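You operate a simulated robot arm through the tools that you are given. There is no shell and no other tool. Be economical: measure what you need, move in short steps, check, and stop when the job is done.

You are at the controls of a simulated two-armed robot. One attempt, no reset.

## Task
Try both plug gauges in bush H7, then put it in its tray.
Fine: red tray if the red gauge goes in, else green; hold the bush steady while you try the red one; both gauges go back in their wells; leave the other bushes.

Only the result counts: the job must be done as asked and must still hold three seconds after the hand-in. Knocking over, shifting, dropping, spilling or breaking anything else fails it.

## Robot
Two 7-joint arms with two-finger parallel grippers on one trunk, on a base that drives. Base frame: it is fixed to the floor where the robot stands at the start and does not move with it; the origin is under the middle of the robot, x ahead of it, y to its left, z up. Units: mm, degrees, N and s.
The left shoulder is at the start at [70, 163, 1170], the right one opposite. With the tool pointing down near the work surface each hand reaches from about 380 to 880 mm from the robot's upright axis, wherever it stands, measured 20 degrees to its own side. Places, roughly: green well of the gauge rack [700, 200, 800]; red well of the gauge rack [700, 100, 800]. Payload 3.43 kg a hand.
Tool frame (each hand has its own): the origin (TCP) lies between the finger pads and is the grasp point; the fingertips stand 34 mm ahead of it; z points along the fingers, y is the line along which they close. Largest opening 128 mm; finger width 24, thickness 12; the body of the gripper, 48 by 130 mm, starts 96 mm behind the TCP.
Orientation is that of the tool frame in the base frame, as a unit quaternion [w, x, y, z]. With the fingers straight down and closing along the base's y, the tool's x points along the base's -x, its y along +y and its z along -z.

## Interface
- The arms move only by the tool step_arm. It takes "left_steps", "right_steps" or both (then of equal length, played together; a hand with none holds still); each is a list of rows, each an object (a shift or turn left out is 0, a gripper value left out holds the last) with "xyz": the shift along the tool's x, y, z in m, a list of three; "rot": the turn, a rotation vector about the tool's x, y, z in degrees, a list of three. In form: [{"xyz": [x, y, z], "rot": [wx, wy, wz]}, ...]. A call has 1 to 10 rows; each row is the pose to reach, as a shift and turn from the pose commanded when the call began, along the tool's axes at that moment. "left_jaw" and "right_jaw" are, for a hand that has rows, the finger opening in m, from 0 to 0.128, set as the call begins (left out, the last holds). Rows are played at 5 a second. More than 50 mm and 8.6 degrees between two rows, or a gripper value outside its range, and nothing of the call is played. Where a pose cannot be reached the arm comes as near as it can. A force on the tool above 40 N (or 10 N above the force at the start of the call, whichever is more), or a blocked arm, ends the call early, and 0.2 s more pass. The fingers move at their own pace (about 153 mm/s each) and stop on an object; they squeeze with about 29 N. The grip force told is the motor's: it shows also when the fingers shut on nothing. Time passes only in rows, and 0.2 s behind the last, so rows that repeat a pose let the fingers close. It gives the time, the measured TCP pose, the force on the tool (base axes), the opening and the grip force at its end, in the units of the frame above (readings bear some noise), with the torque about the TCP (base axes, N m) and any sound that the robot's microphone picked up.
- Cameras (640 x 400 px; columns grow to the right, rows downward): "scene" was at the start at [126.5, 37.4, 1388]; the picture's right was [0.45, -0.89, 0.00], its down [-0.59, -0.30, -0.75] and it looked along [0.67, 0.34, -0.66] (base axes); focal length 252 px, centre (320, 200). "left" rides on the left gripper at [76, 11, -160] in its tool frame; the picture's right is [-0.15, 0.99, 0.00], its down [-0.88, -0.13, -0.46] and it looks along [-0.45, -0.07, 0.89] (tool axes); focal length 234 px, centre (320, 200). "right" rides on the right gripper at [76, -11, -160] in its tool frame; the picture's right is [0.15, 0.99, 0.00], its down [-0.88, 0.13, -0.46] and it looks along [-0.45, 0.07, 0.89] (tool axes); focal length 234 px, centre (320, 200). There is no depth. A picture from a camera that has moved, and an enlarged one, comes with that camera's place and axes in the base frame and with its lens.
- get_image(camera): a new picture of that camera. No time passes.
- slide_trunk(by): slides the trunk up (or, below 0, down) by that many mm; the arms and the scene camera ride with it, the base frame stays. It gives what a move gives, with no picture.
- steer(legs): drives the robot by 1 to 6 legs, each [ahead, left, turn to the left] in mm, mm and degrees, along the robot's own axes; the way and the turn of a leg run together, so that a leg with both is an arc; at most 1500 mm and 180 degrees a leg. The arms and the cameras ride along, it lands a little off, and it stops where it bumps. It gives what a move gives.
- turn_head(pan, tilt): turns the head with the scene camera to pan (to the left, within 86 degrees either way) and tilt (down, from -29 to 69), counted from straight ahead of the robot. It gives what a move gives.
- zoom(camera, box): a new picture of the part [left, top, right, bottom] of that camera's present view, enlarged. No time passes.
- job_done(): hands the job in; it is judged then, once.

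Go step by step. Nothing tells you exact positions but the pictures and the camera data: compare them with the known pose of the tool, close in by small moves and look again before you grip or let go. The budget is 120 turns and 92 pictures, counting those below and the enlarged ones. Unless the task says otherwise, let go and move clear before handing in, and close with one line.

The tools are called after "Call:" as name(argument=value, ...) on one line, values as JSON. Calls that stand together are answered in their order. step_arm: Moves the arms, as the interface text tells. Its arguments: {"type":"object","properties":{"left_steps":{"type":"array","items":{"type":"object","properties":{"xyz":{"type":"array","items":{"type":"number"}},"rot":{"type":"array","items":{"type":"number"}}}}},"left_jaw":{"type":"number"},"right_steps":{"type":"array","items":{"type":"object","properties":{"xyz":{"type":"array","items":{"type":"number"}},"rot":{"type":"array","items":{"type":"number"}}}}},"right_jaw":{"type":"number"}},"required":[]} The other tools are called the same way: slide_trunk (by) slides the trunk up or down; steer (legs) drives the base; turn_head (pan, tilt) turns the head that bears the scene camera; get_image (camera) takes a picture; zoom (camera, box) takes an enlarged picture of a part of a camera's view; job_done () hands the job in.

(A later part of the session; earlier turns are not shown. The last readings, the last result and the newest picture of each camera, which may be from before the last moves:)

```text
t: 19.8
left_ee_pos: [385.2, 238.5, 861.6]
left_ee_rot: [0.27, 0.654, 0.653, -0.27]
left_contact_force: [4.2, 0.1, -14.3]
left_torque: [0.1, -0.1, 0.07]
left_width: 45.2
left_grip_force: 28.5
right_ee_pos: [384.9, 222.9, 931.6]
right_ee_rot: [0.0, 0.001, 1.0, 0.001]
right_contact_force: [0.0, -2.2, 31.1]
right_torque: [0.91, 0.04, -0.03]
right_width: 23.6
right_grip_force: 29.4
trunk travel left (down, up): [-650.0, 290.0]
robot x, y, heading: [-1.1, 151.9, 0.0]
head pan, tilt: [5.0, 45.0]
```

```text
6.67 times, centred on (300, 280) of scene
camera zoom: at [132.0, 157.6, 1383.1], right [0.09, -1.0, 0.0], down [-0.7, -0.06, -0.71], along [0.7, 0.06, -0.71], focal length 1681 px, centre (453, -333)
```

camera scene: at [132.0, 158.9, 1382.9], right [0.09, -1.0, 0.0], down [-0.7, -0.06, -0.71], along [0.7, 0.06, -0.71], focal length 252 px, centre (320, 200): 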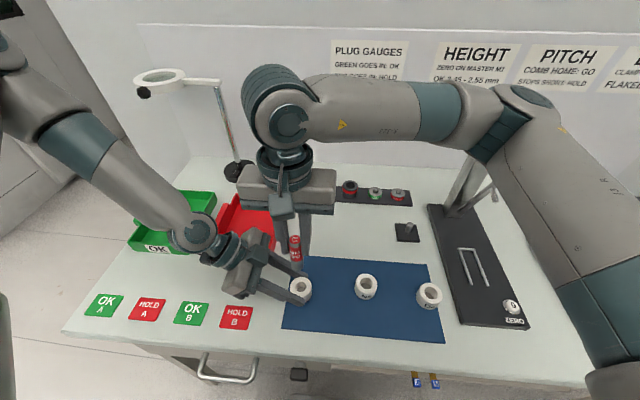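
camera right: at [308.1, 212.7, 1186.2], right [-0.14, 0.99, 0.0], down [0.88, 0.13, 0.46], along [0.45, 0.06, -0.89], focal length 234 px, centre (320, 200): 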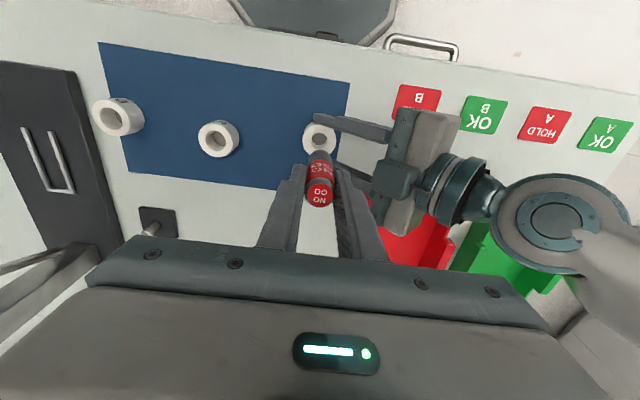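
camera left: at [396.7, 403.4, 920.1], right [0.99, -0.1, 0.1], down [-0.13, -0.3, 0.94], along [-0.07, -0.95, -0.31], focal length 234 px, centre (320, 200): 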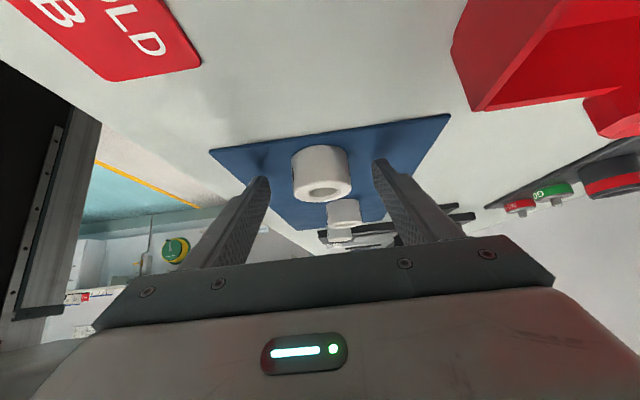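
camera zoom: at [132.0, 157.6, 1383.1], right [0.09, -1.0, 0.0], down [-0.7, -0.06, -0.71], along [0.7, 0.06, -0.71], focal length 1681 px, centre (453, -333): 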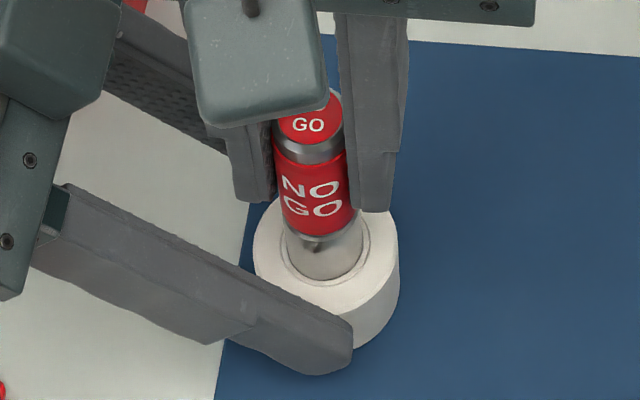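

Centred and pushed with 31 N, the red gauge stays on the rim (the fingers only slid down the handle): it does not go in. I lift it off and take it back above its well.

Call:
step_arm(right_steps=[{"xyz": [0, 0, -0.01]}, {"xyz": [0, 0, -0.03]}, {"xyz": [0, 0, -0.065]}, {"xyz": [0, 0, -0.1]}])

Call:
step_arm(right_steps=[{"xyz": [-0.034, -0.0105, 0]}, {"xyz": [-0.068, -0.021, 0]}, {"xyz": [-0.102, -0.0315, 0]}, {"xyz": [-0.136, -0.042, 0]}, {"xyz": [-0.17, -0.0525, 0]}, {"xyz": [-0.204, -0.063, 0]}, {"xyz": [-0.238, -0.0735, 0]}, {"xyz": [-0.272, -0.084, 0]}, {"xyz": [-0.306, -0.0945, 0]}, {"xyz": [-0.3365, -0.1049, 0]}])

Call:
step_arm(right_steps=[{"xyz": [0, 0, 0.02]}, {"xyz": [0, 0, 0.04]}, {"xyz": [0, 0, 0.055]}, {"xyz": [0, 0, 0.055]}])

Call:
zoom(camera="scene", box=[310, 120, 410, 210])

Call:
zoom(camera="right", box=[240, 90, 400, 220])

```text
t: 20.8
left_ee_pos: [384.2, 239.0, 861.6]
left_ee_rot: [0.272, 0.653, 0.653, -0.27]
left_contact_force: [-0.1, -0.1, 3.1]
left_torque: [0.01, 0.05, -0.05]
left_width: 45.0
left_grip_force: 29.0
right_ee_pos: [385.3, 223.5, 1031.1]
right_ee_rot: [0.0, 0.001, 1.0, 0.0]
right_contact_force: [-0.9, 0.3, -2.3]
right_torque: [-0.01, 0.01, 0.0]
right_width: 24.0
right_grip_force: 29.5
trunk travel left (down, up): [-650.0, 290.0]
robot x, y, heading: [-2.2, 149.3, -0.1]
head pan, tilt: [5.0, 45.0]
```

```text
t: 23.0
left_ee_pos: [383.9, 239.6, 861.2]
left_ee_rot: [0.27, 0.654, 0.652, -0.271]
left_contact_force: [-0.6, -0.1, 4.4]
left_torque: [-0.04, 0.05, -0.07]
left_width: 45.4
left_grip_force: 28.8
right_ee_pos: [719.6, 116.4, 1032.3]
right_ee_rot: [-0.002, 0.0, 1.0, 0.0]
right_contact_force: [-0.4, 0.1, -1.7]
right_torque: [0.02, -0.01, 0.03]
right_width: 23.8
right_grip_force: 28.8
trunk travel left (down, up): [-650.0, 290.0]
robot x, y, heading: [-0.1, 152.4, -0.1]
head pan, tilt: [5.0, 45.0]
```

```text
t: 24.0
left_ee_pos: [384.1, 238.5, 862.3]
left_ee_rot: [0.271, 0.654, 0.653, -0.271]
left_contact_force: [-0.9, 0.4, 3.6]
left_torque: [-0.09, 0.05, -0.05]
left_width: 45.6
left_grip_force: 29.2
right_ee_pos: [720.0, 117.2, 974.8]
right_ee_rot: [-0.001, 0.001, 1.0, -0.001]
right_contact_force: [0.8, -0.1, -1.0]
right_torque: [-0.02, 0.0, 0.0]
right_width: 24.0
right_grip_force: 29.1
trunk travel left (down, up): [-650.0, 290.0]
robot x, y, heading: [1.4, 152.3, -0.1]
head pan, tilt: [5.0, 45.0]
```

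```text
4.44 times, centred on (360, 165) of scene
camera zoom: at [132.5, 157.8, 1382.9], right [0.09, -1.0, 0.0], down [-0.7, -0.06, -0.71], along [0.7, 0.06, -0.71], focal length 1121 px, centre (142, 356)
```

zoom: 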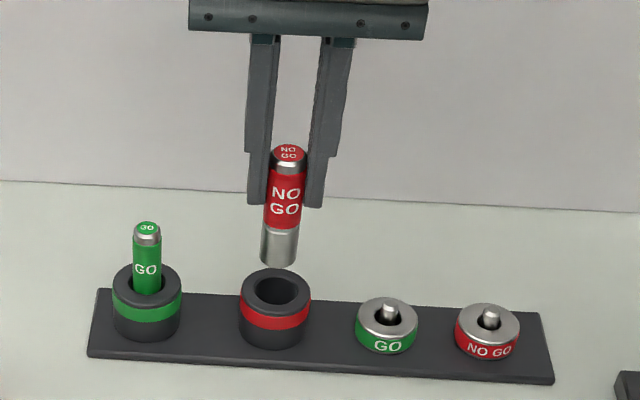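

```text
3.08 times, centred on (320, 155) of right
camera zoom: at [644.3, 105.5, 1134.2], right [-0.14, 0.99, 0.0], down [0.88, 0.13, 0.45], along [0.45, 0.07, -0.89], focal length 720 px, centre (320, 338)
```

zoom: 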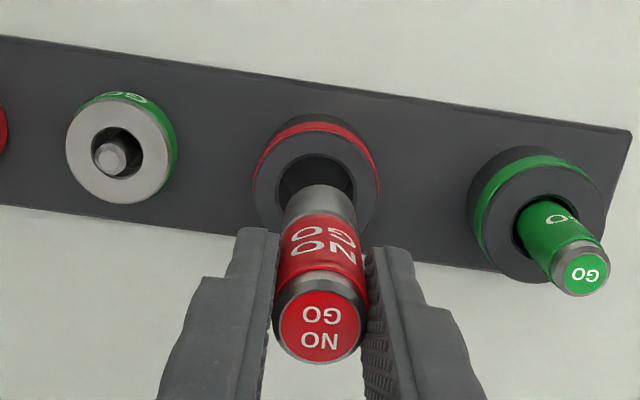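

The red gauge hangs straight above its well, which has roomy clearance. I lower it in.

Call:
step_arm(right_steps=[{"xyz": [0, 0, 0.015]}, {"xyz": [0, 0, 0.03]}, {"xyz": [0, 0, 0.045]}, {"xyz": [0, 0, 0.058]}, {"xyz": [0, 0, 0.064]}, {"xyz": [0, 0, 0.067]}, {"xyz": [0, 0, 0.069]}, {"xyz": [0, 0, 0.07]}, {"xyz": [0, 0, 0.071]}])

Call:
zoom(camera="scene", box=[310, 120, 410, 210])

```text
t: 26.0
left_ee_pos: [381.9, 238.7, 862.3]
left_ee_rot: [0.272, 0.654, 0.653, -0.27]
left_contact_force: [0.4, -0.4, 0.3]
left_torque: [0.01, 0.0, 0.02]
left_width: 45.1
left_grip_force: 28.9
right_ee_pos: [720.0, 118.2, 907.2]
right_ee_rot: [0.001, 0.001, 1.0, 0.0]
right_contact_force: [0.9, 0.2, 24.5]
right_torque: [0.07, -0.05, -0.04]
right_width: 23.5
right_grip_force: 28.8
trunk travel left (down, up): [-650.0, 290.0]
robot x, y, heading: [-2.0, 153.1, 0.1]
head pan, tilt: [5.0, 45.0]
```

```text
4.44 times, centred on (360, 165) of scene
camera zoom: at [129.9, 158.2, 1383.3], right [0.09, -1.0, 0.0], down [-0.7, -0.06, -0.71], along [0.71, 0.06, -0.71], focal length 1121 px, centre (142, 356)
```

zoom: 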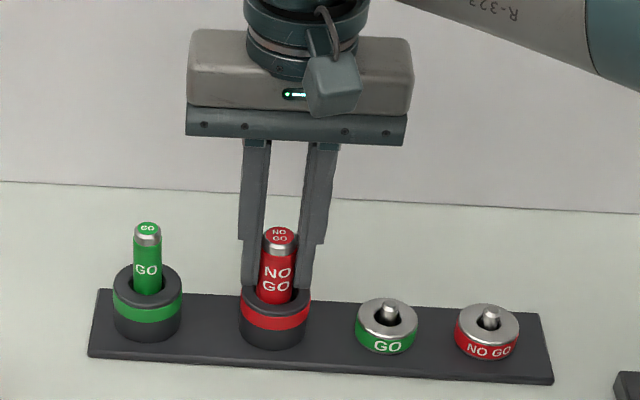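

The red gauge is seated (force from the well floor). I open to 60 mm and rise clear, then check it.

Call:
step_arm(right_steps=[{"xyz": [0, 0, -0.002]}, {"xyz": [0, 0, -0.002]}, {"xyz": [0, 0, -0.002]}, {"xyz": [0, 0, -0.03]}, {"xyz": [0, 0, -0.06]}, {"xyz": [0, 0, -0.09]}], right_jaw=0.055)

Call:
step_arm(right_steps=[{"xyz": [0, 0.03, 0]}, {"xyz": [0, 0.06, 0]}, {"xyz": [0, 0.089, 0]}, {"xyz": [0, 0.089, 0.015]}, {"xyz": [0, 0.089, 0.03]}, {"xyz": [0, 0.089, 0.03]}])

Call:
zoom(camera="right", box=[200, 90, 440, 240])

Call:
zoom(camera="scene", box=[300, 120, 420, 220])

```text
t: 27.4
left_ee_pos: [383.3, 238.6, 862.2]
left_ee_rot: [0.271, 0.654, 0.653, -0.271]
left_contact_force: [-0.6, 2.1, 2.8]
left_torque: [0.02, 0.13, -0.01]
left_width: 45.2
left_grip_force: 28.2
right_ee_pos: [720.2, 117.2, 995.6]
right_ee_rot: [-0.001, 0.001, 1.0, -0.001]
right_contact_force: [0.4, -0.4, 0.4]
right_torque: [-0.03, 0.02, -0.01]
right_width: 55.0
right_grip_force: 0.0
trunk travel left (down, up): [-650.0, 290.0]
robot x, y, heading: [0.9, 150.1, -0.2]
head pan, tilt: [5.0, 45.0]
```

```text
t: 28.8
left_ee_pos: [385.0, 237.7, 861.6]
left_ee_rot: [0.271, 0.654, 0.653, -0.271]
left_contact_force: [0.0, -0.1, 1.3]
left_torque: [-0.04, 0.04, 0.0]
left_width: 44.9
left_grip_force: 28.9
right_ee_pos: [720.1, 206.6, 963.5]
right_ee_rot: [-0.001, 0.001, 1.0, -0.001]
right_contact_force: [1.0, -0.9, 0.0]
right_torque: [-0.01, 0.03, 0.0]
right_width: 55.0
right_grip_force: 0.0
trunk travel left (down, up): [-650.0, 290.0]
robot x, y, heading: [1.6, 155.0, -0.1]
head pan, tilt: [5.0, 45.0]
```

```text
2.67 times, centred on (320, 165) of right
camera zoom: at [644.1, 195.0, 1123.2], right [-0.14, 0.99, 0.0], down [0.88, 0.13, 0.45], along [0.45, 0.07, -0.89], focal length 624 px, centre (320, 293)
```

zoom: 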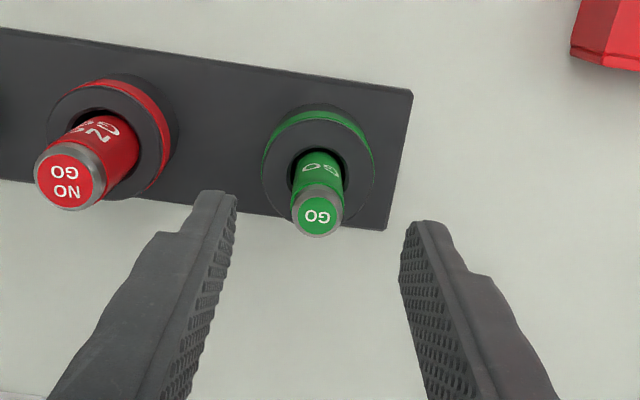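

```text
4.00 times, centred on (360, 170) of scene
camera zoom: at [132.5, 157.9, 1382.9], right [0.09, -1.0, 0.0], down [-0.7, -0.06, -0.71], along [0.7, 0.06, -0.71], focal length 1009 px, centre (160, 320)
```

zoom: 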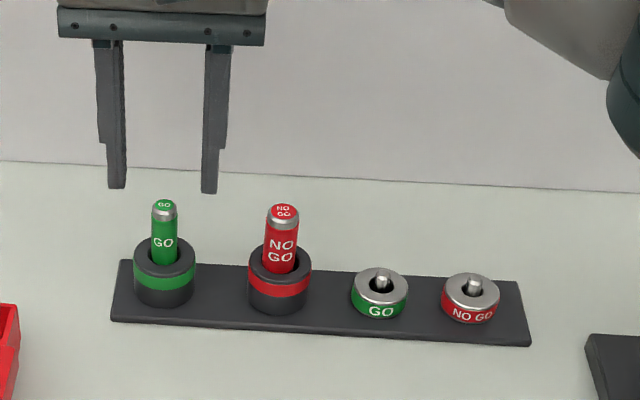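

Red is back in its well. The right hand is centred over the green gauge, so I go down and grip it.

Call:
step_arm(right_steps=[{"xyz": [0, -0.0005, 0.015]}, {"xyz": [0, -0.0005, 0.03]}, {"xyz": [0, -0.0005, 0.045]}, {"xyz": [0, -0.0005, 0.0575]}, {"xyz": [0, -0.0005, 0.0575]}])

Call:
step_arm(right_steps=[{"xyz": [0, 0, 0]}, {"xyz": [0, 0, 0]}, {"xyz": [0, 0, 0]}], right_jaw=0.0)

Call:
step_arm(right_steps=[{"xyz": [0, 0, -0.01]}, {"xyz": [0, 0, -0.025]}, {"xyz": [0, 0, -0.045]}, {"xyz": [0, 0, -0.07]}, {"xyz": [0, 0, -0.1]}, {"xyz": [0, 0, -0.12]}])

Call:
zoom(camera="scene", box=[280, 70, 400, 210])

```text
t: 30.0
left_ee_pos: [383.9, 238.8, 861.6]
left_ee_rot: [0.27, 0.654, 0.653, -0.27]
left_contact_force: [-0.3, 0.1, 1.1]
left_torque: [-0.05, 0.04, -0.05]
left_width: 45.4
left_grip_force: 29.2
right_ee_pos: [719.8, 205.8, 907.0]
right_ee_rot: [-0.001, 0.001, 1.0, 0.0]
right_contact_force: [-0.5, -0.4, 0.5]
right_torque: [0.05, -0.02, -0.01]
right_width: 55.1
right_grip_force: 0.1
trunk travel left (down, up): [-650.0, 290.0]
robot x, y, heading: [-1.5, 151.4, -0.2]
head pan, tilt: [5.0, 45.0]
```

```text
t: 30.8
left_ee_pos: [384.4, 238.6, 861.3]
left_ee_rot: [0.271, 0.653, 0.653, -0.271]
left_contact_force: [0.6, 0.4, 0.9]
left_torque: [-0.04, 0.06, -0.04]
left_width: 45.5
left_grip_force: 28.3
right_ee_pos: [721.0, 205.1, 906.6]
right_ee_rot: [-0.001, 0.001, 1.0, 0.0]
right_contact_force: [-0.2, -0.1, -0.4]
right_torque: [-0.06, 0.0, 0.01]
right_width: 18.9
right_grip_force: 28.5
trunk travel left (down, up): [-650.0, 290.0]
robot x, y, heading: [-0.7, 150.9, -0.2]
head pan, tilt: [5.0, 45.0]
```

```text
t: 32.2
left_ee_pos: [384.6, 237.7, 860.8]
left_ee_rot: [0.27, 0.654, 0.653, -0.271]
left_contact_force: [-0.6, 1.4, 1.5]
left_torque: [0.0, 0.05, -0.05]
left_width: 45.2
left_grip_force: 28.6
right_ee_pos: [720.3, 204.9, 1027.8]
right_ee_rot: [-0.002, 0.0, 1.0, 0.0]
right_contact_force: [0.0, 0.0, -1.5]
right_torque: [0.03, 0.01, 0.02]
right_width: 18.8
right_grip_force: 29.3
trunk travel left (down, up): [-650.0, 290.0]
robot x, y, heading: [-0.9, 149.0, -0.3]
head pan, tilt: [5.0, 45.0]
```

```text
2.86 times, centred on (340, 140) of scene
camera zoom: at [132.4, 158.1, 1382.9], right [0.09, -1.0, 0.0], down [-0.7, -0.06, -0.71], along [0.7, 0.06, -0.71], focal length 721 px, centre (263, 371)
```

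zoom: 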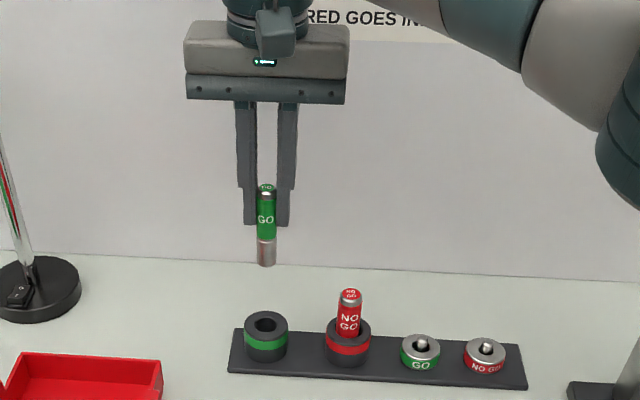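

Green gauge lifted (19 mm). I carry it to the same aligned place over the bush and hover for a check.

Call:
step_arm(right_steps=[{"xyz": [0.034, 0.0017, 0]}, {"xyz": [0.068, 0.0034, 0]}, {"xyz": [0.102, 0.005, 0]}, {"xyz": [0.136, 0.0066, 0]}, {"xyz": [0.17, 0.0082, 0]}, {"xyz": [0.204, 0.01, 0]}, {"xyz": [0.238, 0.0115, 0]}, {"xyz": [0.272, 0.013, 0]}, {"xyz": [0.306, 0.015, 0]}, {"xyz": [0.3365, 0.0164, 0]}])

Call:
step_arm(right_steps=[{"xyz": [0, 0, 0.02]}, {"xyz": [0, 0, 0.04]}, {"xyz": [0, 0, 0.06]}, {"xyz": [0, 0, 0.073]}, {"xyz": [0, 0, 0.079]}, {"xyz": [0, 0, 0.079]}])

Call:
zoom(camera="left", box=[270, 130, 370, 220])

Call:
zoom(camera="scene", box=[270, 250, 330, 310])

```text
t: 34.4
left_ee_pos: [385.2, 238.4, 861.4]
left_ee_rot: [0.27, 0.654, 0.652, -0.271]
left_contact_force: [-0.4, 2.9, 2.7]
left_torque: [0.01, 0.09, -0.07]
left_width: 45.3
left_grip_force: 29.2
right_ee_pos: [383.1, 222.1, 1028.8]
right_ee_rot: [-0.001, 0.001, 1.0, -0.001]
right_contact_force: [0.3, 0.2, -1.2]
right_torque: [0.01, 0.0, 0.01]
right_width: 18.8
right_grip_force: 29.5
trunk travel left (down, up): [-650.0, 290.0]
robot x, y, heading: [2.6, 152.7, -0.4]
head pan, tilt: [5.0, 45.0]
```

```text
t: 35.8
left_ee_pos: [384.4, 238.2, 861.5]
left_ee_rot: [0.27, 0.654, 0.653, -0.271]
left_contact_force: [-0.7, 0.1, 0.7]
left_torque: [0.03, 0.03, -0.04]
left_width: 45.4
left_grip_force: 29.4
right_ee_pos: [384.1, 223.1, 949.0]
right_ee_rot: [0.0, 0.001, 1.0, 0.0]
right_contact_force: [0.4, -0.7, -0.2]
right_torque: [0.01, 0.02, -0.01]
right_width: 18.7
right_grip_force: 28.4
trunk travel left (down, up): [-650.0, 290.0]
robot x, y, heading: [1.3, 149.2, -0.0]
head pan, tilt: [5.0, 45.0]
```

```text
4.44 times, centred on (320, 175) of left
camera zoom: at [396.1, 404.4, 920.2], right [0.99, -0.1, 0.1], down [-0.13, -0.3, 0.94], along [-0.07, -0.95, -0.31], focal length 1041 px, centre (320, 311)
```

zoom: 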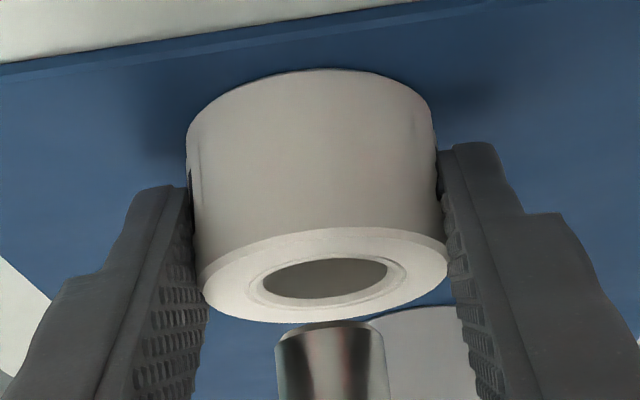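

```text
6.67 times, centred on (300, 280) of scene
camera zoom: at [132.5, 158.0, 1382.9], right [0.09, -1.0, 0.0], down [-0.7, -0.06, -0.71], along [0.7, 0.06, -0.71], focal length 1681 px, centre (453, -333)
```

zoom: 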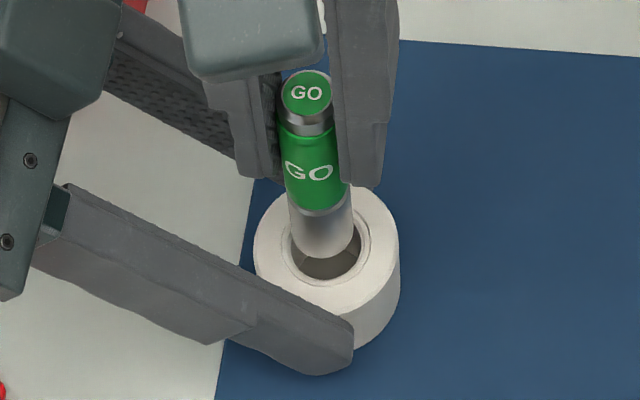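

Aligned in both views. I lower the green gauge slowly into the bore.

Call:
step_arm(right_steps=[{"xyz": [0, 0, 0.005]}, {"xyz": [0, 0, 0.01]}, {"xyz": [0, 0, 0.014]}, {"xyz": [0, 0, 0.018]}, {"xyz": [0, 0, 0.022]}, {"xyz": [0, 0, 0.026]}, {"xyz": [0, 0, 0.03]}, {"xyz": [0, 0, 0.034]}, {"xyz": [0, 0, 0.038]}, {"xyz": [0, 0, 0.038]}])

Call:
zoom(camera="left", box=[270, 130, 370, 220])

Call:
zoom(camera="scene", box=[270, 250, 330, 310])

```text
t: 38.0
left_ee_pos: [385.1, 238.0, 860.4]
left_ee_rot: [0.269, 0.654, 0.654, -0.27]
left_contact_force: [3.9, 1.3, -9.6]
left_torque: [0.11, -0.15, 0.03]
left_width: 45.5
left_grip_force: 29.2
right_ee_pos: [384.0, 222.1, 909.0]
right_ee_rot: [-0.001, 0.0, 1.0, 0.001]
right_contact_force: [-0.7, -1.0, 21.9]
right_torque: [0.11, 0.02, 0.0]
right_width: 19.0
right_grip_force: 29.3
trunk travel left (down, up): [-650.0, 290.0]
robot x, y, heading: [2.4, 149.8, -0.4]
head pan, tilt: [5.0, 45.0]
```

```text
4.44 times, centred on (320, 175) of left
camera zoom: at [396.0, 404.4, 920.2], right [0.99, -0.1, 0.1], down [-0.13, -0.3, 0.94], along [-0.07, -0.95, -0.31], focal length 1041 px, centre (320, 311)
```

zoom: 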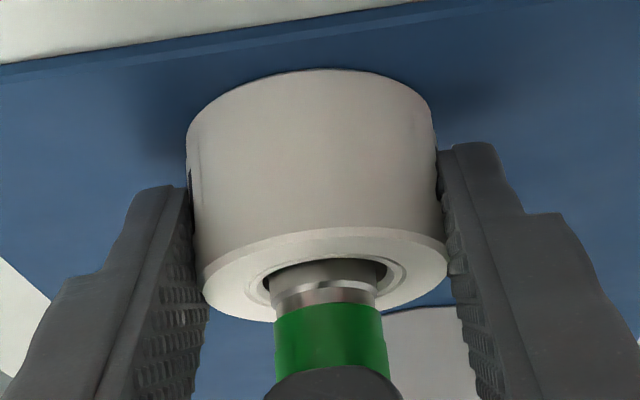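

```text
6.67 times, centred on (300, 280) of scene
camera zoom: at [132.3, 157.7, 1383.1], right [0.09, -1.0, 0.0], down [-0.7, -0.06, -0.71], along [0.7, 0.06, -0.71], focal length 1681 px, centre (453, -333)
```

zoom: 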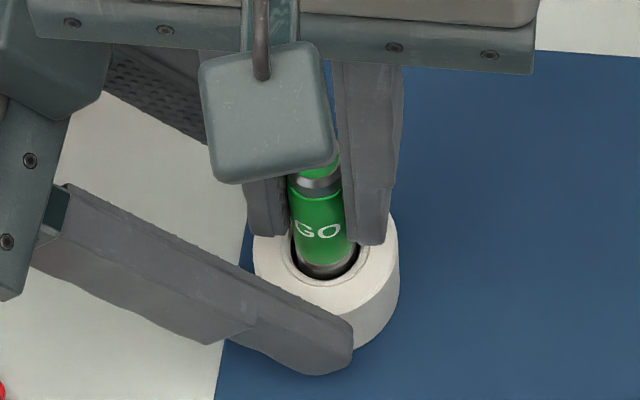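

The green gauge drops deep into the bore with visible clearance: green goes, red doesn't, so H7 belongs in the green tray. I withdraw the gauge and take it back above its well.

Call:
step_arm(right_steps=[{"xyz": [0, 0, -0.01]}, {"xyz": [0, 0, -0.03]}, {"xyz": [0, 0, -0.06]}, {"xyz": [0, 0, -0.09]}, {"xyz": [0, 0, -0.117]}])

Call:
step_arm(right_steps=[{"xyz": [-0.034, -0.0017, 0]}, {"xyz": [-0.068, -0.0034, 0]}, {"xyz": [-0.102, -0.005, 0]}, {"xyz": [-0.136, -0.0066, 0]}, {"xyz": [-0.17, -0.0082, 0]}, {"xyz": [-0.204, -0.01, 0]}, {"xyz": [-0.238, -0.0115, 0]}, {"xyz": [-0.272, -0.013, 0]}, {"xyz": [-0.306, -0.015, 0]}, {"xyz": [-0.3365, -0.0164, 0]}])

Call:
step_arm(right_steps=[{"xyz": [0, 0, 0.02]}, {"xyz": [0, 0, 0.04]}, {"xyz": [0, 0, 0.055]}, {"xyz": [0, 0, 0.055]}])

Call:
zoom(camera="scene", box=[290, 120, 390, 210])

Call:
zoom(camera="right", box=[240, 90, 400, 220])

```text
t: 39.2
left_ee_pos: [384.9, 237.8, 862.1]
left_ee_rot: [0.27, 0.654, 0.653, -0.27]
left_contact_force: [-0.6, 0.3, 1.2]
left_torque: [-0.03, 0.0, -0.01]
left_width: 45.5
left_grip_force: 29.7
right_ee_pos: [386.6, 221.2, 1027.7]
right_ee_rot: [-0.001, 0.001, 1.0, 0.0]
right_contact_force: [-0.4, 1.0, -1.1]
right_torque: [-0.01, 0.03, 0.01]
right_width: 18.7
right_grip_force: 28.3
trunk travel left (down, up): [-650.0, 290.0]
robot x, y, heading: [2.7, 150.6, -0.2]
head pan, tilt: [5.0, 45.0]
```

```text
t: 41.4
left_ee_pos: [384.7, 238.7, 863.1]
left_ee_rot: [0.27, 0.654, 0.653, -0.27]
left_contact_force: [-0.1, 1.7, 3.3]
left_torque: [0.0, 0.05, -0.02]
left_width: 45.6
left_grip_force: 29.1
right_ee_pos: [722.4, 205.2, 1026.8]
right_ee_rot: [-0.002, 0.001, 1.0, 0.001]
right_contact_force: [-0.1, 0.5, -1.4]
right_torque: [0.02, 0.03, 0.0]
right_width: 18.6
right_grip_force: 28.7
trunk travel left (down, up): [-650.0, 290.0]
robot x, y, heading: [3.6, 148.6, -0.1]
head pan, tilt: [5.0, 45.0]
```

```text
t: 42.4
left_ee_pos: [384.2, 238.9, 861.6]
left_ee_rot: [0.27, 0.654, 0.653, -0.271]
left_contact_force: [-1.3, -0.1, 1.4]
left_torque: [0.0, 0.05, -0.03]
left_width: 45.3
left_grip_force: 28.8
right_ee_pos: [718.6, 205.9, 970.3]
right_ee_rot: [0.0, 0.0, 1.0, 0.0]
right_contact_force: [0.6, -0.3, -1.5]
right_torque: [0.0, 0.0, -0.02]
right_width: 18.7
right_grip_force: 29.1
trunk travel left (down, up): [-650.0, 290.0]
robot x, y, heading: [1.5, 155.1, -0.2]
head pan, tilt: [5.0, 45.0]
```

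```text
4.44 times, centred on (340, 165) of scene
camera zoom: at [132.6, 157.9, 1382.9], right [0.09, -1.0, 0.0], down [-0.7, -0.06, -0.71], along [0.7, 0.06, -0.71], focal length 1121 px, centre (231, 356)
```

zoom: 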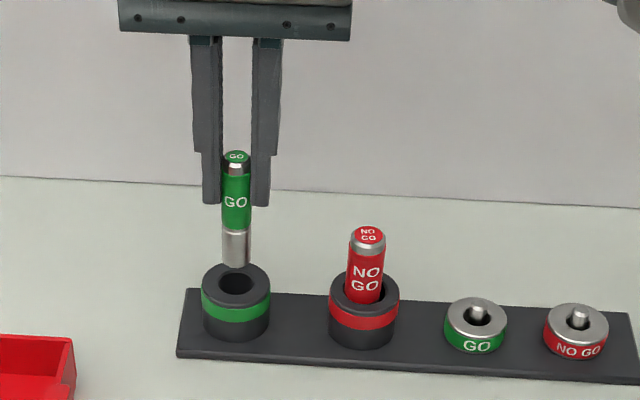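

```text
3.08 times, centred on (320, 155) of right
camera zoom: at [643.4, 193.7, 1129.9], right [-0.14, 0.99, 0.0], down [0.88, 0.13, 0.45], along [0.45, 0.07, -0.89], focal length 720 px, centre (320, 338)
```

zoom: 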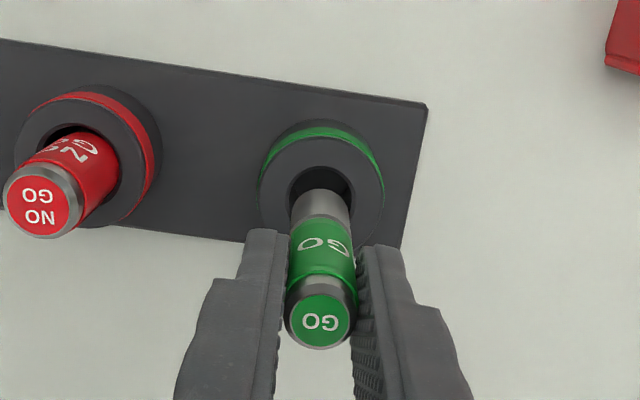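

Aligned with the green well. I lower it until it seats.

Call:
step_arm(right_steps=[{"xyz": [0, 0, 0.015]}, {"xyz": [0, 0, 0.03]}, {"xyz": [0, 0, 0.045]}, {"xyz": [0, 0, 0.056]}, {"xyz": [0, 0, 0.061]}, {"xyz": [0, 0, 0.064]}, {"xyz": [0, 0, 0.0655]}, {"xyz": [0, 0, 0.0665]}])

Call:
zoom(camera="scene", box=[290, 120, 390, 210])

```text
t: 44.2
left_ee_pos: [382.9, 239.1, 862.2]
left_ee_rot: [0.271, 0.654, 0.652, -0.27]
left_contact_force: [-0.7, 0.0, -0.3]
left_torque: [0.0, 0.01, 0.0]
left_width: 45.4
left_grip_force: 29.0
right_ee_pos: [718.3, 204.8, 907.6]
right_ee_rot: [0.0, 0.0, 1.0, 0.0]
right_contact_force: [1.7, 2.4, 22.8]
right_torque: [0.27, -0.09, 0.0]
right_width: 18.7
right_grip_force: 28.8
trunk travel left (down, up): [-650.0, 290.0]
robot x, y, heading: [1.5, 153.4, -0.1]
head pan, tilt: [5.0, 45.0]
```

```text
4.44 times, centred on (340, 165) of scene
camera zoom: at [130.0, 158.0, 1383.2], right [0.09, -1.0, 0.0], down [-0.7, -0.06, -0.71], along [0.71, 0.06, -0.71], focal length 1121 px, centre (231, 356)
```

zoom: 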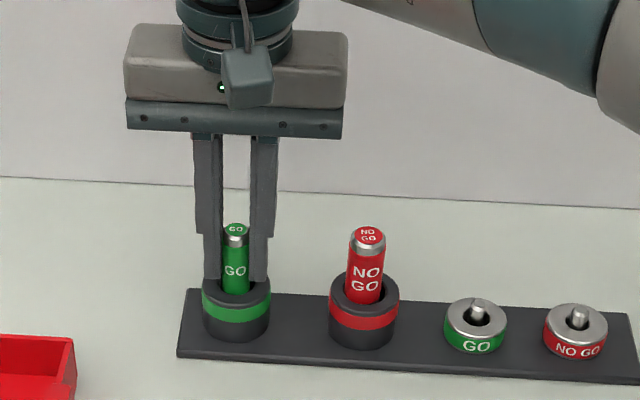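

Seated at the original depth. I release and raise the right hand clear.

Call:
step_arm(right_steps=[{"xyz": [0, 0, -0.002]}, {"xyz": [0, 0, -0.002]}, {"xyz": [0, 0, -0.002]}, {"xyz": [0, 0, -0.03]}, {"xyz": [0, 0, -0.07]}, {"xyz": [0, 0, -0.11]}, {"xyz": [0, 0, -0.15]}, {"xyz": [0.03, -0.03, -0.16]}, {"xyz": [0.06, -0.06, -0.16]}, {"xyz": [0.09, -0.09, -0.16]}], right_jaw=0.055)

Call:
zoom(camera="scene", box=[300, 120, 420, 220])

Call:
zoom(camera="scene", box=[110, 170, 310, 295])

```text
t: 46.4
left_ee_pos: [383.5, 238.5, 860.5]
left_ee_rot: [0.271, 0.653, 0.654, -0.269]
left_contact_force: [-0.3, 0.9, 0.8]
left_torque: [0.03, -0.02, 0.02]
left_width: 45.3
left_grip_force: 28.8
right_ee_pos: [629.0, 114.2, 1066.3]
right_ee_rot: [0.0, 0.001, 1.0, 0.002]
right_contact_force: [0.1, 0.3, 0.0]
right_torque: [0.01, -0.02, -0.06]
right_width: 54.8
right_grip_force: 0.1
trunk travel left (down, up): [-650.0, 290.0]
robot x, y, heading: [-0.6, 151.5, 0.1]
head pan, tilt: [5.0, 45.0]
```

```text
4.00 times, centred on (360, 170) of scene
camera zoom: at [131.9, 156.1, 1383.0], right [0.09, -1.0, 0.0], down [-0.7, -0.06, -0.71], along [0.7, 0.06, -0.71], focal length 1009 px, centre (160, 320)
```

zoom: 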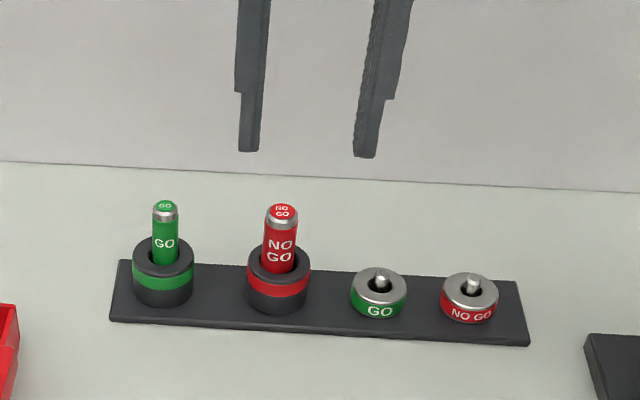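

```text
3.20 times, centred on (210, 232) of scene
camera zoom: at [131.9, 156.1, 1383.0], right [0.09, -1.0, 0.0], down [-0.7, -0.06, -0.71], along [0.7, 0.06, -0.71], focal length 807 px, centre (672, 96)
```

zoom: 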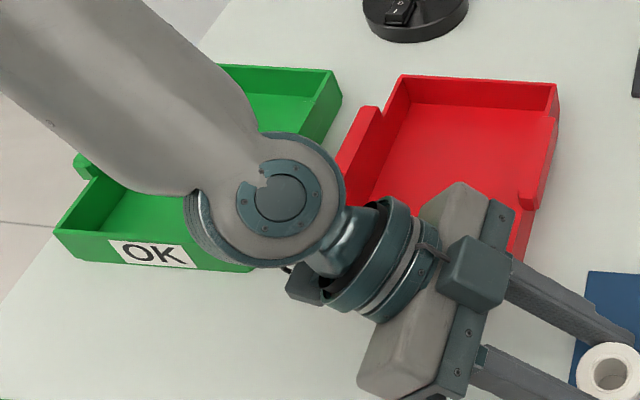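

Both gauges are back in their wells. Now I lift H7 straight up with the left hand, keeping it upright, and look.

Call:
step_arm(left_steps=[{"xyz": [-0.007, 0, -0.007]}, {"xyz": [-0.025, 0, -0.025]}, {"xyz": [-0.05, 0, -0.05]}, {"xyz": [-0.075, 0, -0.075]}, {"xyz": [-0.09, 0, -0.09]}, {"xyz": [-0.09, 0, -0.09]}])

Call:
get_image(camera="scene")

Call:
get_image(camera="left")

```text
t: 47.8
left_ee_pos: [384.1, 239.7, 988.7]
left_ee_rot: [0.27, 0.653, 0.654, -0.269]
left_contact_force: [0.4, 0.6, -0.4]
left_torque: [0.02, -0.01, 0.01]
left_width: 45.2
left_grip_force: 28.8
right_ee_pos: [629.6, 115.4, 1067.1]
right_ee_rot: [0.0, 0.0, 1.0, 0.0]
right_contact_force: [0.4, -0.3, -0.3]
right_torque: [0.01, 0.03, 0.01]
right_width: 55.2
right_grip_force: 0.0
trunk travel left (down, up): [-650.0, 290.0]
robot x, y, heading: [2.3, 148.3, 0.2]
head pan, tilt: [5.0, 45.0]
```

```text
35 pictures are left
camera scene: at [133.0, 157.2, 1382.8], right [0.09, -1.0, 0.0], down [-0.7, -0.06, -0.71], along [0.7, 0.06, -0.71], focal length 252 px, centre (320, 200)
```

scene: 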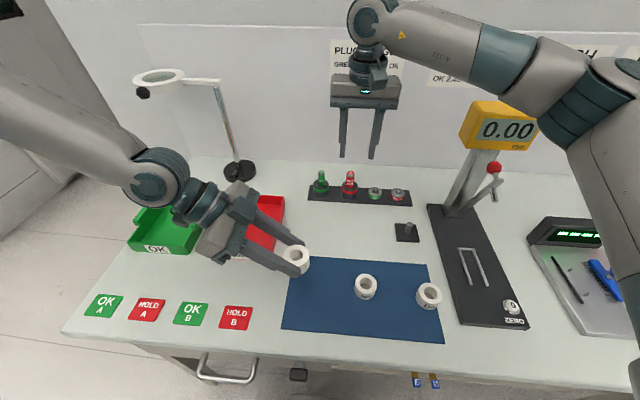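

```text
34 pictures are left
camera left: at [394.8, 405.6, 1048.2], right [0.99, -0.1, 0.1], down [-0.13, -0.3, 0.94], along [-0.07, -0.95, -0.31], focal length 234 px, centre (320, 200)
```

left: 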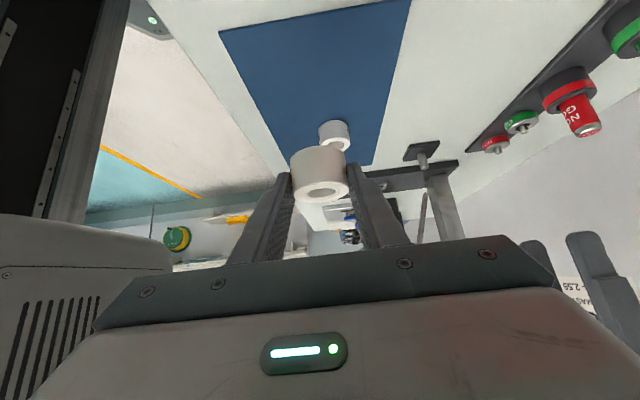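

H7 is held upright and clear. I carry it across to above the green tray (centre about (560, 590)).

Call:
step_arm(left_steps=[{"xyz": [0.0259, 0.0175, -0.0259]}, {"xyz": [0.0518, 0.035, -0.0518]}, {"xyz": [0.0777, 0.0525, -0.0777]}, {"xyz": [0.1036, 0.07, -0.1036]}, {"xyz": [0.1295, 0.0875, -0.1295]}, {"xyz": [0.1554, 0.105, -0.1554]}, {"xyz": [0.1813, 0.1225, -0.1813]}, {"xyz": [0.2072, 0.14, -0.2072]}, {"xyz": [0.2331, 0.1575, -0.2331]}, {"xyz": [0.2588, 0.175, -0.2588]}])

Call:
turn_head(pan=30, tilt=45)

Call:
get_image(camera="scene")

Call:
get_image(camera="left")

```text
t: 50.0
left_ee_pos: [560.9, 604.7, 990.1]
left_ee_rot: [0.27, 0.654, 0.653, -0.27]
left_contact_force: [0.2, -0.1, 0.0]
left_torque: [0.0, -0.03, -0.01]
left_width: 45.2
left_grip_force: 29.1
right_ee_pos: [629.1, 116.6, 1065.9]
right_ee_rot: [0.0, 0.001, 1.0, 0.0]
right_contact_force: [-0.1, -0.6, -0.5]
right_torque: [0.01, 0.01, 0.03]
right_width: 54.9
right_grip_force: 0.2
trunk travel left (down, up): [-650.0, 290.0]
robot x, y, heading: [1.2, 152.6, 0.0]
head pan, tilt: [5.0, 45.0]
```

```text
t: 50.9
left_ee_pos: [561.0, 604.4, 990.5]
left_ee_rot: [0.271, 0.653, 0.653, -0.27]
left_contact_force: [0.7, -0.5, -0.8]
left_torque: [0.03, 0.01, 0.0]
left_width: 45.3
left_grip_force: 28.9
right_ee_pos: [630.3, 115.7, 1065.9]
right_ee_rot: [-0.001, 0.001, 1.0, 0.0]
right_contact_force: [0.6, 0.8, 0.1]
right_torque: [-0.03, 0.03, 0.01]
right_width: 55.1
right_grip_force: 0.1
trunk travel left (down, up): [-650.0, 290.0]
robot x, y, heading: [1.8, 149.2, -0.1]
head pan, tilt: [30.0, 45.0]
```

```text
33 pictures are left
camera scene: at [122.2, 191.5, 1382.9], right [0.5, -0.87, 0.0], down [-0.61, -0.35, -0.71], along [0.61, 0.35, -0.71], focal length 252 px, centre (320, 200)
```

scene: 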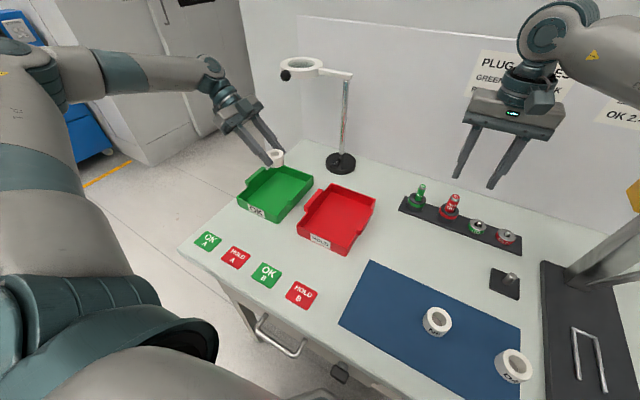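

```text
32 pictures are left
camera left: at [572.3, 770.4, 1048.7], right [0.99, -0.1, 0.1], down [-0.13, -0.3, 0.94], along [-0.07, -0.95, -0.31], focal length 234 px, centre (320, 200)
```

left: 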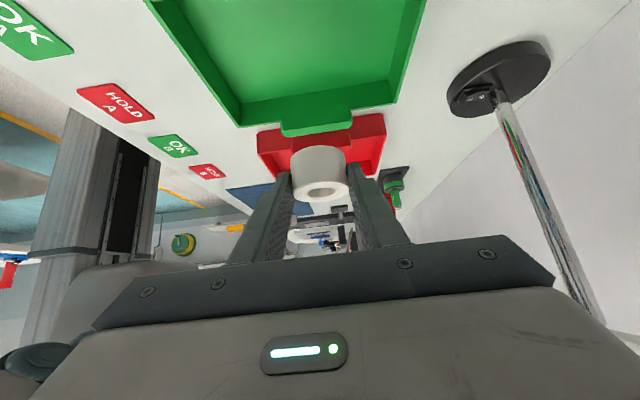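

The bush is over the green tray region; I enlarge to verify the tray's position relative to it.

Call:
zoom(camera="scene", box=[210, 130, 390, 260])

```text
3.08 times, centred on (300, 195) of scene
camera zoom: at [122.2, 191.5, 1382.9], right [0.5, -0.87, 0.0], down [-0.61, -0.35, -0.71], along [0.61, 0.35, -0.71], focal length 776 px, centre (382, 215)
```

zoom: 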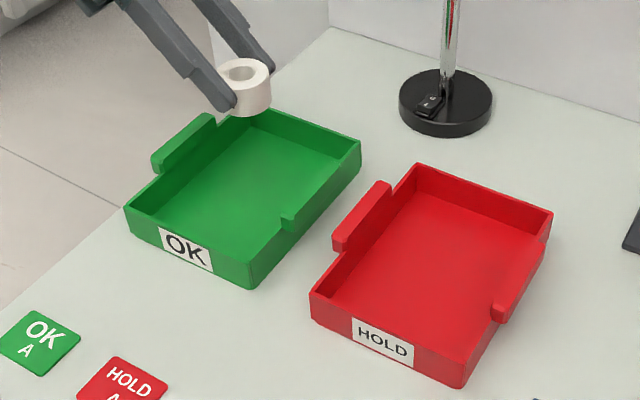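

The drop point projects onto the middle of the green tray floor. I lower the bush 115 mm, then feel for the floor in small steps.

Call:
step_arm(left_steps=[{"xyz": [0.02, 0, 0.02]}, {"xyz": [0.04, 0, 0.04]}, {"xyz": [0.06, 0, 0.06]}, {"xyz": [0.075, 0, 0.075]}, {"xyz": [0.0813, 0, 0.0813]}, {"xyz": [0.0813, 0, 0.0813]}])

Call:
zoom(camera="scene", box=[210, 130, 390, 260])

Call:
get_image(camera="left")

```text
t: 52.3
left_ee_pos: [558.8, 603.9, 874.0]
left_ee_rot: [0.27, 0.653, 0.653, -0.27]
left_contact_force: [0.9, 0.3, 0.4]
left_torque: [0.0, 0.01, 0.02]
left_width: 45.4
left_grip_force: 28.9
right_ee_pos: [630.3, 115.7, 1065.9]
right_ee_rot: [0.0, 0.0, 1.0, 0.001]
right_contact_force: [0.5, -1.0, -0.1]
right_torque: [0.01, 0.01, -0.01]
right_width: 54.9
right_grip_force: 0.1
trunk travel left (down, up): [-650.0, 290.0]
robot x, y, heading: [0.2, 151.5, 0.0]
head pan, tilt: [30.0, 45.0]
```

```text
3.08 times, centred on (300, 195) of scene
camera zoom: at [122.1, 191.6, 1382.9], right [0.5, -0.87, 0.0], down [-0.61, -0.35, -0.71], along [0.61, 0.35, -0.71], focal length 776 px, centre (382, 215)
```

zoom: 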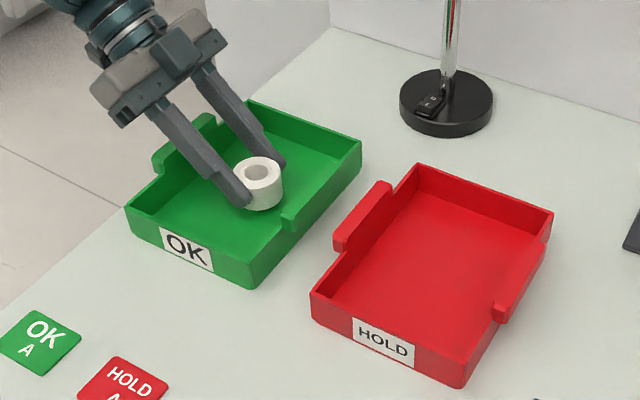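

```text
29 pictures are left
camera left: at [570.1, 770.0, 932.3], right [0.99, -0.1, 0.1], down [-0.13, -0.3, 0.94], along [-0.07, -0.95, -0.31], focal length 234 px, centre (320, 200)
```

left: 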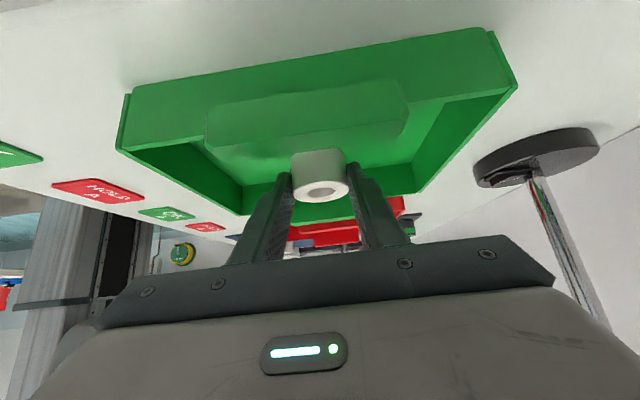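

Everything clears the tray walls and tab. I continue down in small steps until the bush touches.

Call:
step_arm(left_steps=[{"xyz": [0.002, 0, 0.002]}, {"xyz": [0.004, 0, 0.004]}, {"xyz": [0.0055, 0, 0.0055]}, {"xyz": [0.0065, 0, 0.0065]}, {"xyz": [0.0072, 0, 0.0072]}, {"xyz": [0.0079, 0, 0.0079]}])

```text
t: 53.7
left_ee_pos: [554.7, 603.2, 868.3]
left_ee_rot: [0.271, 0.654, 0.653, -0.269]
left_contact_force: [-0.4, 0.1, -0.7]
left_torque: [-0.01, 0.01, 0.01]
left_width: 45.2
left_grip_force: 29.0
left hand out of reach, approached as far as the arm can: row 3, 4, 5, 6
right_ee_pos: [629.7, 115.1, 1066.3]
right_ee_rot: [-0.001, 0.001, 1.0, 0.001]
right_contact_force: [-0.5, -0.6, -0.3]
right_torque: [0.01, -0.01, -0.01]
right_width: 54.9
right_grip_force: 0.1
trunk travel left (down, up): [-650.0, 290.0]
robot x, y, heading: [0.1, 151.9, -0.0]
head pan, tilt: [30.0, 45.0]
```

The arm ran out of reach; a spot 35 mm nearer in the same tray will do. I rise a little, shift back, and come down there.

Call:
step_arm(left_steps=[{"xyz": [-0.006, 0, -0.006]}, {"xyz": [-0.006, -0.015, -0.006]}, {"xyz": [-0.006, -0.035, -0.006]}, {"xyz": [-0.003, -0.035, -0.003]}, {"xyz": [-0.001, -0.035, -0.001]}, {"xyz": [0, -0.035, 0]}])

Call:
zoom(camera="scene", box=[220, 150, 330, 240])

```text
t: 55.1
left_ee_pos: [518.5, 602.7, 868.2]
left_ee_rot: [0.271, 0.653, 0.653, -0.27]
left_contact_force: [0.3, -0.8, 0.2]
left_torque: [-0.02, 0.01, 0.01]
left_width: 45.1
left_grip_force: 29.3
right_ee_pos: [630.6, 115.1, 1065.9]
right_ee_rot: [0.0, 0.001, 1.0, 0.0]
right_contact_force: [-1.2, 0.1, 0.1]
right_torque: [0.01, 0.03, 0.01]
right_width: 55.2
right_grip_force: 0.1
trunk travel left (down, up): [-650.0, 290.0]
robot x, y, heading: [3.3, 151.1, -0.1]
head pan, tilt: [30.0, 45.0]
```

```text
4.44 times, centred on (275, 195) of scene
camera zoom: at [122.3, 191.5, 1382.9], right [0.5, -0.87, 0.0], down [-0.61, -0.35, -0.71], along [0.61, 0.35, -0.71], focal length 1121 px, centre (520, 222)
```

zoom: 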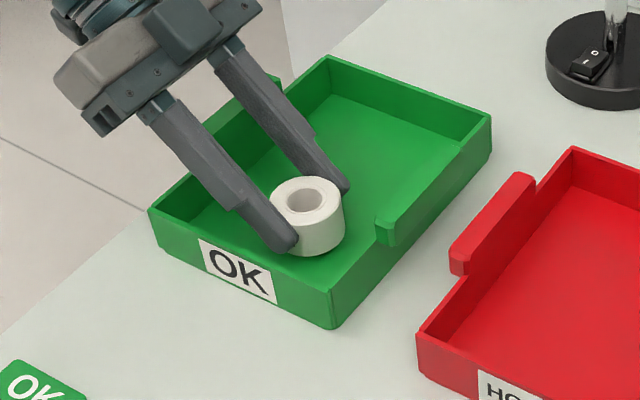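

There's room, but the near finger is close to the front wall, so I shift 12 mm back in and feel down for the floor.

Call:
step_arm(left_steps=[{"xyz": [0, 0.012, 0]}, {"xyz": [0.0015, 0.012, 0.0015]}, {"xyz": [0.003, 0.012, 0.003]}, {"xyz": [0.004, 0.012, 0.004]}, {"xyz": [0.005, 0.012, 0.005]}, {"xyz": [0.0057, 0.012, 0.0057]}, {"xyz": [0.0064, 0.012, 0.0064]}])

Call:
zoom(camera="scene", box=[220, 150, 330, 240])

Call:
zoom(camera="left", box=[200, 60, 440, 260])

```text
t: 56.7
left_ee_pos: [531.6, 603.3, 861.6]
left_ee_rot: [0.273, 0.654, 0.653, -0.268]
left_contact_force: [0.7, 5.9, 28.4]
left_torque: [-0.29, 0.11, -0.04]
left_width: 45.2
left_grip_force: 28.9
right_ee_pos: [628.2, 114.1, 1068.3]
right_ee_rot: [0.0, 0.001, 1.0, 0.001]
right_contact_force: [-0.4, 0.2, -0.4]
right_torque: [0.02, 0.0, 0.0]
right_width: 55.0
right_grip_force: 0.1
trunk travel left (down, up): [-650.0, 290.0]
robot x, y, heading: [-3.8, 153.9, 0.2]
head pan, tilt: [30.0, 45.0]
```

```text
4.44 times, centred on (275, 195) of scene
camera zoom: at [119.6, 190.1, 1383.5], right [0.5, -0.87, 0.0], down [-0.61, -0.35, -0.71], along [0.61, 0.35, -0.71], focal length 1121 px, centre (520, 222)
```

zoom: 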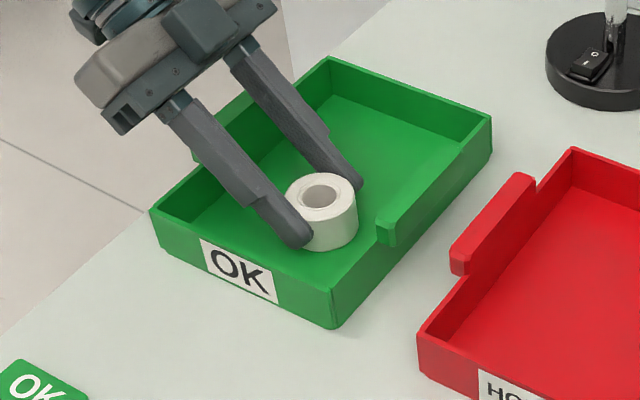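

```text
2.00 times, centred on (320, 160) of left
camera zoom: at [542.6, 769.1, 920.8], right [0.99, -0.1, 0.11], down [-0.14, -0.3, 0.94], along [-0.07, -0.95, -0.31], focal length 468 px, centre (320, 280)
```

zoom: 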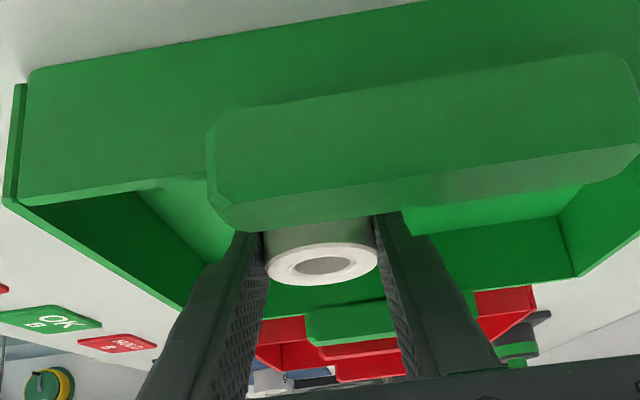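

The bush touches the tray floor (28 N, same height as on the mat). I relieve the pressure and open gently.

Call:
step_arm(left_steps=[{"xyz": [-0.001, 0, -0.001]}, {"xyz": [-0.001, 0, -0.001]}])

Call:
step_arm(left_steps=[{"xyz": [0, 0, 0]}, {"xyz": [0, 0, 0]}, {"xyz": [0, 0, 0]}], left_jaw=0.066)

Call:
zoom(camera="scene", box=[220, 150, 330, 240])

```text
t: 57.3
left_ee_pos: [531.3, 603.0, 861.7]
left_ee_rot: [0.271, 0.654, 0.653, -0.269]
left_contact_force: [4.1, 0.4, 22.1]
left_torque: [-0.41, -0.13, 0.05]
left_width: 45.4
left_grip_force: 29.0
right_ee_pos: [628.7, 113.4, 1066.4]
right_ee_rot: [0.0, 0.001, 1.0, 0.001]
right_contact_force: [-0.5, 0.4, -0.7]
right_torque: [0.01, -0.01, -0.02]
right_width: 55.1
right_grip_force: 0.0
trunk travel left (down, up): [-650.0, 290.0]
robot x, y, heading: [-0.5, 154.9, -0.4]
head pan, tilt: [30.0, 45.0]
```

```text
t: 58.1
left_ee_pos: [531.2, 604.6, 859.9]
left_ee_rot: [0.27, 0.654, 0.653, -0.271]
left_contact_force: [-0.1, -0.3, -0.5]
left_torque: [0.01, -0.01, 0.0]
left_width: 66.2
left_grip_force: 0.0
right_ee_pos: [630.5, 115.7, 1066.3]
right_ee_rot: [-0.002, 0.001, 1.0, 0.0]
right_contact_force: [-0.2, 0.6, -0.3]
right_torque: [0.01, 0.01, 0.01]
right_width: 55.0
right_grip_force: 0.2
trunk travel left (down, up): [-650.0, 290.0]
robot x, y, heading: [-1.9, 153.0, -0.0]
head pan, tilt: [30.0, 45.0]
```

```text
4.44 times, centred on (275, 195) of scene
camera zoom: at [122.0, 191.7, 1382.8], right [0.5, -0.87, 0.0], down [-0.61, -0.35, -0.71], along [0.61, 0.35, -0.71], focal length 1121 px, centre (520, 222)
```

zoom: 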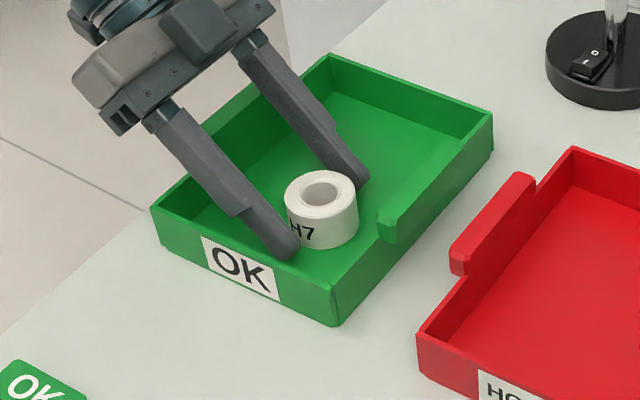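

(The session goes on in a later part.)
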